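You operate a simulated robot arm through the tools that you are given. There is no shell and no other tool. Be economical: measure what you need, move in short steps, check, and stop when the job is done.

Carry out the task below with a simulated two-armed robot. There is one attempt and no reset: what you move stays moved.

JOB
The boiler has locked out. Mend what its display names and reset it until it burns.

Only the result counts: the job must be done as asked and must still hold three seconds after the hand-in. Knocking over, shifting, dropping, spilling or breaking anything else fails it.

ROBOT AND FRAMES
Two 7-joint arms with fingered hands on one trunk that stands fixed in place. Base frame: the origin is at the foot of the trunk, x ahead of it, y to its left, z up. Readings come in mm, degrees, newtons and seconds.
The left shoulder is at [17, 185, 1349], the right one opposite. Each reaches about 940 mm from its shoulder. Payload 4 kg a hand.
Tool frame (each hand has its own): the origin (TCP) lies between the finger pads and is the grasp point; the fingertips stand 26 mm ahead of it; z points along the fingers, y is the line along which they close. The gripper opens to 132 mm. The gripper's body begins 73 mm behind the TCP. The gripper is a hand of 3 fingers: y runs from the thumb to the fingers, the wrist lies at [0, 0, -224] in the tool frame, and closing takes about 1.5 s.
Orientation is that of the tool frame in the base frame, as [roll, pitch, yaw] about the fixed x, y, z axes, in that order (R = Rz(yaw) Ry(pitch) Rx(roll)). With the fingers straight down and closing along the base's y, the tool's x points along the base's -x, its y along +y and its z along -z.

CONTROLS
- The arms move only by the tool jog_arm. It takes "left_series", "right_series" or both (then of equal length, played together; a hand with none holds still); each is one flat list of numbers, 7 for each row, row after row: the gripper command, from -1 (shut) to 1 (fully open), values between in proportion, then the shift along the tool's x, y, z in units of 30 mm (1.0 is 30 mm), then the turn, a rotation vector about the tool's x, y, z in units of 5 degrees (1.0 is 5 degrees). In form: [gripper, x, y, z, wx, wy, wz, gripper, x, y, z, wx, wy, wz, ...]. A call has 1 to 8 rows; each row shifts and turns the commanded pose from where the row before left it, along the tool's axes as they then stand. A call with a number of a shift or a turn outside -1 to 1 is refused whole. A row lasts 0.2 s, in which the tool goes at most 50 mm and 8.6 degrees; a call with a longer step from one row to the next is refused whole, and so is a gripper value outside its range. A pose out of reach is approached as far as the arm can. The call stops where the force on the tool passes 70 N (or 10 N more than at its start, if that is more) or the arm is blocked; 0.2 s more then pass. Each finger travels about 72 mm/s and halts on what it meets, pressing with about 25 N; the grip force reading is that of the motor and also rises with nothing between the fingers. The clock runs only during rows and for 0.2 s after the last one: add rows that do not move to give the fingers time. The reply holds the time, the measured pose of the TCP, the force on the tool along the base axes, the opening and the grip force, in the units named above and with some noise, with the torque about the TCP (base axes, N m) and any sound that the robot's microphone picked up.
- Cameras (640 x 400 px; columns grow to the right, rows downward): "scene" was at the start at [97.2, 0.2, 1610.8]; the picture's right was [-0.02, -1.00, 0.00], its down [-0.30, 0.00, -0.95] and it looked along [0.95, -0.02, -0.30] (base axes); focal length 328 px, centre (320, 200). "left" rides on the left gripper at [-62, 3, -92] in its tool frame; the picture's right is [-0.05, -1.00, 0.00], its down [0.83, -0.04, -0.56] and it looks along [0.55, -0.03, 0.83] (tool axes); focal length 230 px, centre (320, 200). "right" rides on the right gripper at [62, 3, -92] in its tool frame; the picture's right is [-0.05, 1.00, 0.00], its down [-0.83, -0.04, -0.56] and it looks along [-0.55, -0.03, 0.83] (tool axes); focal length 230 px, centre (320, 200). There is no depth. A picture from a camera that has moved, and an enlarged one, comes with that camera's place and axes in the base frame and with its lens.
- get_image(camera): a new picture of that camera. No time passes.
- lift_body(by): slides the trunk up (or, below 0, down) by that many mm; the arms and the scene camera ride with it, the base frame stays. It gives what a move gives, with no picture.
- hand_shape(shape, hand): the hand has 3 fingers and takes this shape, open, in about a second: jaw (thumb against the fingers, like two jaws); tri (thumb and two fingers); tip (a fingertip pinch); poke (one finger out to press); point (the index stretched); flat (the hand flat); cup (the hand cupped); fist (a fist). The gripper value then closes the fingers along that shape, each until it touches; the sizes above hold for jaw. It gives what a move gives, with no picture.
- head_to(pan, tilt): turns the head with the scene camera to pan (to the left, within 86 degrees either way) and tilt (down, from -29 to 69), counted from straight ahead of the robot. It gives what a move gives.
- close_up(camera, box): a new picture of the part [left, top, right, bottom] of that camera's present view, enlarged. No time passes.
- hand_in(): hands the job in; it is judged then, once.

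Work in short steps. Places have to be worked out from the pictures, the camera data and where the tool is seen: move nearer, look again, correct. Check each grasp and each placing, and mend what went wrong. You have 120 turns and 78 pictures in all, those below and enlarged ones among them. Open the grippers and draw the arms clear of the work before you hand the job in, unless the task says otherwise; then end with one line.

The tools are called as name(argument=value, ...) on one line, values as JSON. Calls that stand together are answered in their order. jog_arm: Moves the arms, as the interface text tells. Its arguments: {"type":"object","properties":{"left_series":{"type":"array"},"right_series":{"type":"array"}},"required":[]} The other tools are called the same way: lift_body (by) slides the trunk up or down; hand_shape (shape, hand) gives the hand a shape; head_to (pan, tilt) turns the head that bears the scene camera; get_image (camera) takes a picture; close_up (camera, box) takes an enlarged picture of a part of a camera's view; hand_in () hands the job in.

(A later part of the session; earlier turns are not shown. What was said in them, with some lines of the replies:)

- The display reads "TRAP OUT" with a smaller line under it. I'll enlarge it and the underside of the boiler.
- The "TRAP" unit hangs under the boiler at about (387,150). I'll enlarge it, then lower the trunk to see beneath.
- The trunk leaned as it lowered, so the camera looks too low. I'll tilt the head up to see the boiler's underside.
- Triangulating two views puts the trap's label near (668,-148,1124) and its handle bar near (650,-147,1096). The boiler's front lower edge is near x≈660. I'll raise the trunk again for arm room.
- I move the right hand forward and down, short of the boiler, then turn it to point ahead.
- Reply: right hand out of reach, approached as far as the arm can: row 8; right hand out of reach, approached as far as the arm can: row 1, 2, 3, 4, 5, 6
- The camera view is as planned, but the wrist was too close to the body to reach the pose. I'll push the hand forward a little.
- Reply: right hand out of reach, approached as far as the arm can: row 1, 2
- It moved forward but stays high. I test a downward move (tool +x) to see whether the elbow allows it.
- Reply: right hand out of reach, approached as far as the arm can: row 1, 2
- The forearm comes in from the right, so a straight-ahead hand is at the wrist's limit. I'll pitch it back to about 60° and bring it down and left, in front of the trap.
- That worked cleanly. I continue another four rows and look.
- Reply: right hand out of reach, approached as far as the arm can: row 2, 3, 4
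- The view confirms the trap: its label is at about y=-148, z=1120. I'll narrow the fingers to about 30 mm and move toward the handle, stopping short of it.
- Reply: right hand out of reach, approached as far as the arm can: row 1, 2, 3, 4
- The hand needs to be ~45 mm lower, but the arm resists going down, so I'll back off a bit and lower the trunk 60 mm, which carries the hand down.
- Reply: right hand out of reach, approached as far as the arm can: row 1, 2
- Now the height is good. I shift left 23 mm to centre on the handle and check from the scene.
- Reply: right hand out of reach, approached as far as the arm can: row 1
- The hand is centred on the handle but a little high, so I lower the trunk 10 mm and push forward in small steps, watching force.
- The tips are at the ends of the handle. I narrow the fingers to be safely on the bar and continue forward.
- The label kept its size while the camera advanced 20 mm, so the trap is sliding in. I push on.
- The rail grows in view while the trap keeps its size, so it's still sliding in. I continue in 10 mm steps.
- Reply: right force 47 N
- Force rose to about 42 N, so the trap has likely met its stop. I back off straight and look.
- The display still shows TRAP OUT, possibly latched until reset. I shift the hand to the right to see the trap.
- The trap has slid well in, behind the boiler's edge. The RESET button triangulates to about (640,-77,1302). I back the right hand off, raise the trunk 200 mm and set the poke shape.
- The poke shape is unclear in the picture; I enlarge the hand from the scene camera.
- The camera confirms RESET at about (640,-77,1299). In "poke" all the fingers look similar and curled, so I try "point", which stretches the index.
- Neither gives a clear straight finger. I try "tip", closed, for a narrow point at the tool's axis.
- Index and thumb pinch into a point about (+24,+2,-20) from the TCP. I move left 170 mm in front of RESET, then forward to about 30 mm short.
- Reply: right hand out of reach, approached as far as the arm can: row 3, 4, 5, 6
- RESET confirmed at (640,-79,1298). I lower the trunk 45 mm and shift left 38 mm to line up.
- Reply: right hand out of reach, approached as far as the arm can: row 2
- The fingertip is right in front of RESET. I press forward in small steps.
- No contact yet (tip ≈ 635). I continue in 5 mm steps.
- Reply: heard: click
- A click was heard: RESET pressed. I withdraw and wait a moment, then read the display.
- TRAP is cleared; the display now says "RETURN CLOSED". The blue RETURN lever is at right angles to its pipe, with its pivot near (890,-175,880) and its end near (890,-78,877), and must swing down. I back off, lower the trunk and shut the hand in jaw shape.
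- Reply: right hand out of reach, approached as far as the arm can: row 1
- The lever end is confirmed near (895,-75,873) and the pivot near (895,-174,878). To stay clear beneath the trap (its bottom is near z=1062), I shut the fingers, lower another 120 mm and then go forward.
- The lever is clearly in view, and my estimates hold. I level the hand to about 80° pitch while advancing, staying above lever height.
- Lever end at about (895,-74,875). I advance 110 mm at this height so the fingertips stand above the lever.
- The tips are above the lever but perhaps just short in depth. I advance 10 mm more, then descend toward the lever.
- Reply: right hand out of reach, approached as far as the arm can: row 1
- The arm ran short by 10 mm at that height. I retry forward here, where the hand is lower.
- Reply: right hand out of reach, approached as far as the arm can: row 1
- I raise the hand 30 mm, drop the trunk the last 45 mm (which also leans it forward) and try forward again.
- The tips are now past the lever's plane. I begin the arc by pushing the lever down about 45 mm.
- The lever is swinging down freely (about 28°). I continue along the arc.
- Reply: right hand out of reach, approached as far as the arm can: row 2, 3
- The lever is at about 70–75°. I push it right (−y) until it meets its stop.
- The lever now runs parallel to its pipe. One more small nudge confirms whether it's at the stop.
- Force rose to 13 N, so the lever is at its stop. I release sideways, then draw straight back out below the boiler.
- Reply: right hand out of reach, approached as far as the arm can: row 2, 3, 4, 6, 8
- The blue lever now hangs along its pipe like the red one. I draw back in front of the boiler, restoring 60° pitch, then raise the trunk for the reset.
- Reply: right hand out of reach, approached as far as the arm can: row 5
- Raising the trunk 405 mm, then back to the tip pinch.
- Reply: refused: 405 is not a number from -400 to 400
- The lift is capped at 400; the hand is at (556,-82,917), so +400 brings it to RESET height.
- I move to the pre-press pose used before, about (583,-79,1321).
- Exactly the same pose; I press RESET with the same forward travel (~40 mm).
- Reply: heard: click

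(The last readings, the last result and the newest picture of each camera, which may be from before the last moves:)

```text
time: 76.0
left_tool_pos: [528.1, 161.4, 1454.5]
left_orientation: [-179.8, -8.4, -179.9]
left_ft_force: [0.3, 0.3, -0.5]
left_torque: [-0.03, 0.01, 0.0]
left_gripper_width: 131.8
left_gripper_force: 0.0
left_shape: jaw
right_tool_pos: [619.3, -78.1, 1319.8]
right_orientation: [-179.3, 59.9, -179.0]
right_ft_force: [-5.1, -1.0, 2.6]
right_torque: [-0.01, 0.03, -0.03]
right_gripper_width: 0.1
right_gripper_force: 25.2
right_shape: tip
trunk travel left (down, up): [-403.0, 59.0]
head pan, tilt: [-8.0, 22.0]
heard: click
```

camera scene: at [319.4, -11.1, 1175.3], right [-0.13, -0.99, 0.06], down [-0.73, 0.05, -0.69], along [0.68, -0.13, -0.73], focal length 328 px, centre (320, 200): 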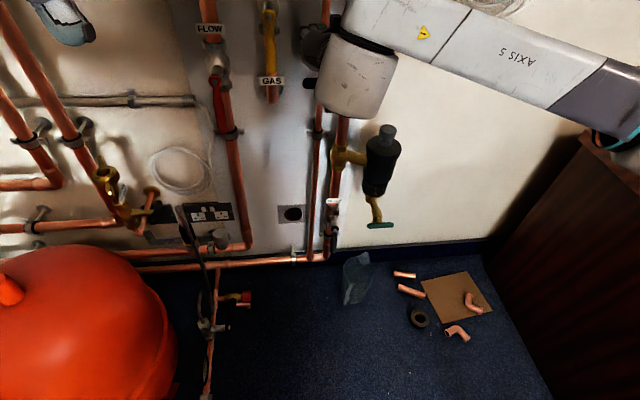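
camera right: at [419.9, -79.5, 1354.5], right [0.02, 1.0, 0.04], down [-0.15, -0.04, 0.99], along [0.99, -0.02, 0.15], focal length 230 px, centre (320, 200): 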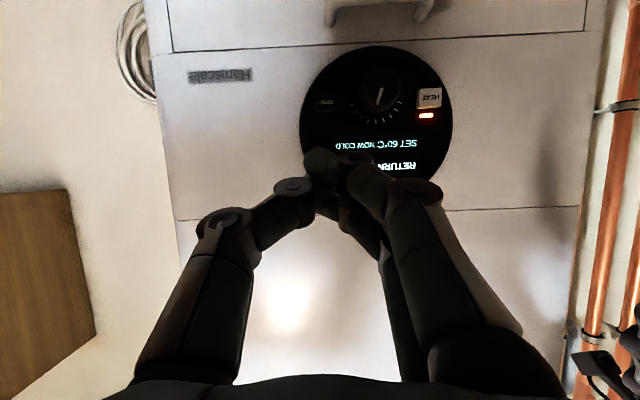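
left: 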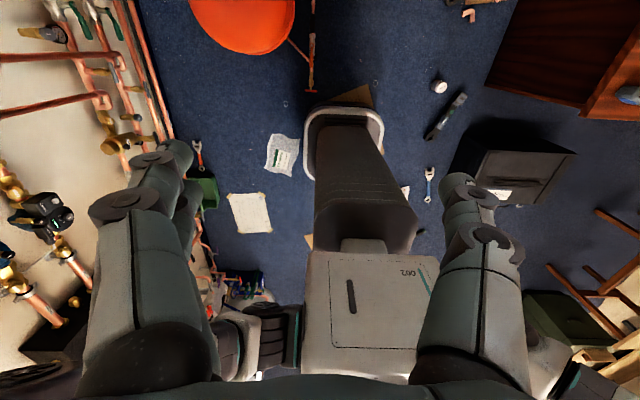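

A click again. I withdraw, wait, and read the display.

jog_arm(right_series=[-1, 0.25, 0, -0.43, 0, 0, 0, -1, 0.5, 0, -0.87, 0, 0, 0, -1, 0, 0, 0, 0, 0, 0, -1, 0, 0, 0, 0, 0, 0, -1, 0, 0, 0, 0, 0, 0, -1, 0, 0, 0, 0, 0, 0])

close_up(camera="scene", box=[200, 150, 400, 275])

```text
time: 77.4
left_tool_pos: [527.5, 161.3, 1453.8]
left_orientation: [-179.9, -8.5, -179.8]
left_ft_force: [-0.4, 0.0, -0.5]
left_torque: [0.0, 0.01, -0.01]
left_gripper_width: 131.9
left_gripper_force: 0.1
left_shape: jaw
right_tool_pos: [574.6, -78.7, 1320.9]
right_orientation: [-179.2, 59.8, -178.9]
right_ft_force: [-0.3, 0.2, 0.8]
right_torque: [0.0, -0.04, 0.01]
right_gripper_width: 0.0
right_gripper_force: 24.4
right_shape: tip
trunk travel left (down, up): [-403.0, 59.0]
head pan, tilt: [-8.0, 22.0]
```

```text
3.20 times, centred on (300, 212) of scene
camera zoom: at [89.3, -11.0, 1631.7], right [-0.14, -0.99, 0.0], down [-0.38, 0.05, -0.92], along [0.91, -0.13, -0.38], focal length 1048 px, centre (384, 160)
```

zoom: 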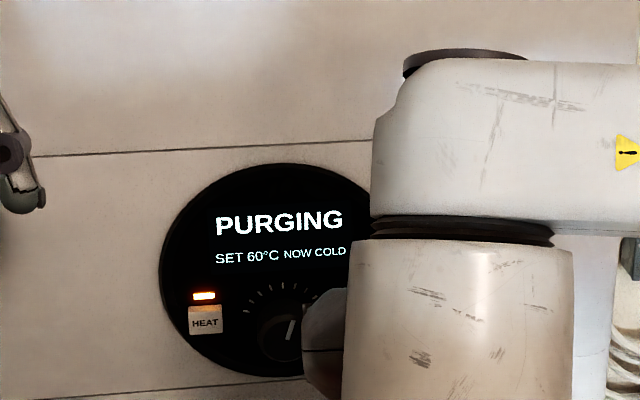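

PURGING: it's starting up. I draw the hand away to the right, open it, and let time pass.

jog_arm(right_series=[-1, 0.2, -0.9, -0.4, 0, 0, 0, -1, 0.2, -0.9, -0.4, 0, 0, 0, -1, 0, -0.9, 0, 0, 0, 0, -1, 0, -0.9, 0, 0, 0, 0, -1, 0, -0.9, 0, 0, 0, 0, 1, 0, -0.5, 0, 0, 0, 0, 1, 0, 0, 0, 0, 0, 0, 1, 0, 0, 0, 0, 0, 0])

jog_arm(right_series=[1, 0, 0, 0, 0, 0, 0, 1, 0, 0, 0, 0, 0, 0, 1, 0, 0, 0, 0, 0, 0, 1, 0, 0, 0, 0, 0, 0, 1, 0, 0, 0, 0, 0, 0, 1, 0, 0, 0, 0, 0, 0, 1, 0, 0, 0, 0, 0, 0, 1, 0, 0, 0, 0, 0, 0])

close_up(camera="scene", box=[200, 150, 400, 275])

```text
time: 79.2
left_tool_pos: [528.2, 161.7, 1454.2]
left_orientation: [-180.0, -8.6, -179.9]
left_ft_force: [0.2, 0.5, -0.3]
left_torque: [-0.01, 0.0, 0.0]
left_gripper_width: 131.9
left_gripper_force: 0.1
left_shape: jaw
right_tool_pos: [547.5, -229.8, 1321.7]
right_orientation: [-179.4, 59.9, -179.1]
right_ft_force: [0.2, -0.2, -0.2]
right_torque: [0.03, 0.0, 0.01]
right_gripper_width: 131.9
right_gripper_force: 0.1
right_shape: tip
trunk travel left (down, up): [-403.0, 59.0]
head pan, tilt: [-8.0, 22.0]
```

```text
time: 81.0
left_tool_pos: [527.6, 161.1, 1453.4]
left_orientation: [-179.8, -8.5, -179.9]
left_ft_force: [0.4, 0.3, 0.1]
left_torque: [0.01, -0.03, 0.0]
left_gripper_width: 132.0
left_gripper_force: 0.1
left_shape: jaw
right_tool_pos: [549.3, -231.1, 1323.1]
right_orientation: [-179.3, 59.9, -179.1]
right_ft_force: [-0.6, 0.8, 0.2]
right_torque: [0.0, 0.01, -0.02]
right_gripper_width: 131.7
right_gripper_force: 0.0
right_shape: tip
trunk travel left (down, up): [-403.0, 59.0]
head pan, tilt: [-8.0, 22.0]
```

```text
3.20 times, centred on (300, 212) of scene
camera zoom: at [89.2, -11.2, 1631.7], right [-0.14, -0.99, 0.0], down [-0.38, 0.05, -0.92], along [0.91, -0.13, -0.38], focal length 1048 px, centre (384, 160)
```

zoom: 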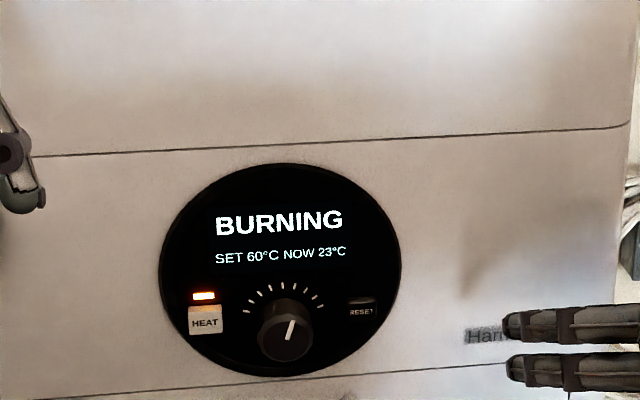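

BURNING, 23 °C and rising. I draw the arm further clear and let a few more seconds pass to confirm it holds.

jog_arm(right_series=[1, 0, -0.9, -0.4, 0, 0, 0, 1, 0, -0.9, -0.4, 0, 0, 0, 1, 0, -0.9, -0.4, 0, 0, 0, 1, 0, 0, 0, 0, 0, 0, 1, 0, 0, 0, 0, 0, 0, 1, 0, 0, 0, 0, 0, 0, 1, 0, 0, 0, 0, 0, 0, 1, 0, 0, 0, 0, 0, 0])

jog_arm(right_series=[1, 0, 0, 0, 0, 0, 0, 1, 0, 0, 0, 0, 0, 0, 1, 0, 0, 0, 0, 0, 0, 1, 0, 0, 0, 0, 0, 0, 1, 0, 0, 0, 0, 0, 0, 1, 0, 0, 0, 0, 0, 0, 1, 0, 0, 0, 0, 0, 0, 1, 0, 0, 0, 0, 0, 0])

get_image(camera="scene")

close_up(camera="scene", box=[200, 150, 400, 275])

```text
time: 82.8
left_tool_pos: [528.6, 162.2, 1454.5]
left_orientation: [-179.8, -8.5, -179.8]
left_ft_force: [-0.3, 0.0, -0.4]
left_torque: [0.0, 0.02, -0.02]
left_gripper_width: 131.8
left_gripper_force: 0.0
left_shape: jaw
right_tool_pos: [517.1, -310.0, 1340.7]
right_orientation: [-179.2, 59.9, -179.1]
right_ft_force: [0.3, -0.4, 0.2]
right_torque: [0.02, -0.01, -0.05]
right_gripper_width: 132.0
right_gripper_force: 0.1
right_shape: tip
trunk travel left (down, up): [-403.0, 59.0]
head pan, tilt: [-8.0, 22.0]
```

```text
time: 84.6
left_tool_pos: [528.3, 162.8, 1453.4]
left_orientation: [-179.9, -8.4, -179.8]
left_ft_force: [-0.5, 0.4, 0.5]
left_torque: [0.0, 0.03, 0.02]
left_gripper_width: 131.7
left_gripper_force: 0.1
left_shape: jaw
right_tool_pos: [518.2, -309.0, 1341.3]
right_orientation: [-179.3, 60.0, -179.1]
right_ft_force: [-0.9, 0.0, 0.2]
right_torque: [-0.04, -0.01, 0.0]
right_gripper_width: 131.9
right_gripper_force: 0.0
right_shape: tip
trunk travel left (down, up): [-403.0, 59.0]
head pan, tilt: [-8.0, 22.0]
```

```text
19 pictures are left
camera scene: at [89.2, -11.2, 1631.7], right [-0.14, -0.99, 0.0], down [-0.38, 0.05, -0.92], along [0.91, -0.13, -0.38], focal length 328 px, centre (320, 200)
```

scene: 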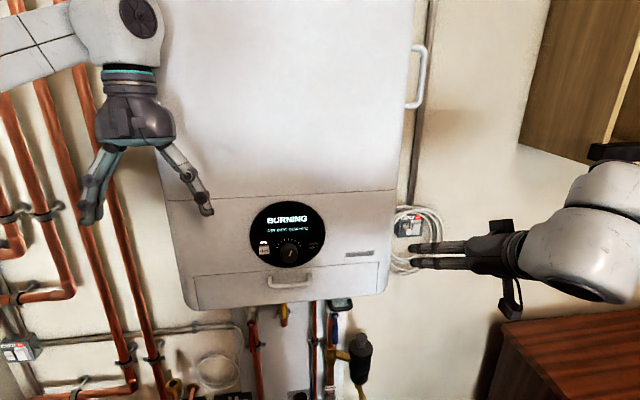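

```text
3.20 times, centred on (300, 212) of scene
camera zoom: at [89.2, -11.2, 1631.7], right [-0.14, -0.99, 0.0], down [-0.38, 0.05, -0.92], along [0.91, -0.13, -0.38], focal length 1048 px, centre (384, 160)
```

zoom: 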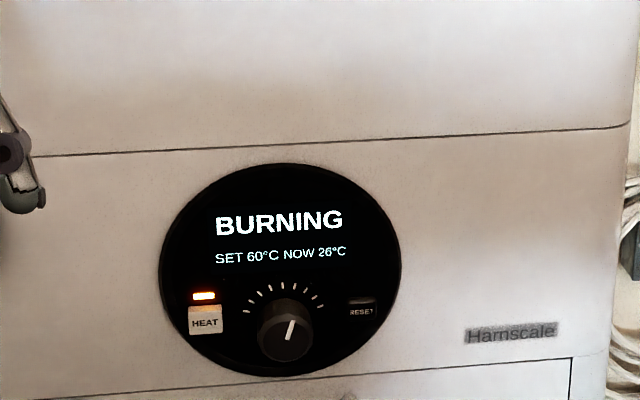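

The boiler is still burning and has reached 26 °C. Both hands are open and clear, so I hand in.

hand_in()

```text
The job is handed in.
```

The boiler is burning: I pushed the trap home, opened the closed return valve (the second fault it named) and reset it after each; it read 26 °C and rising at hand-in.
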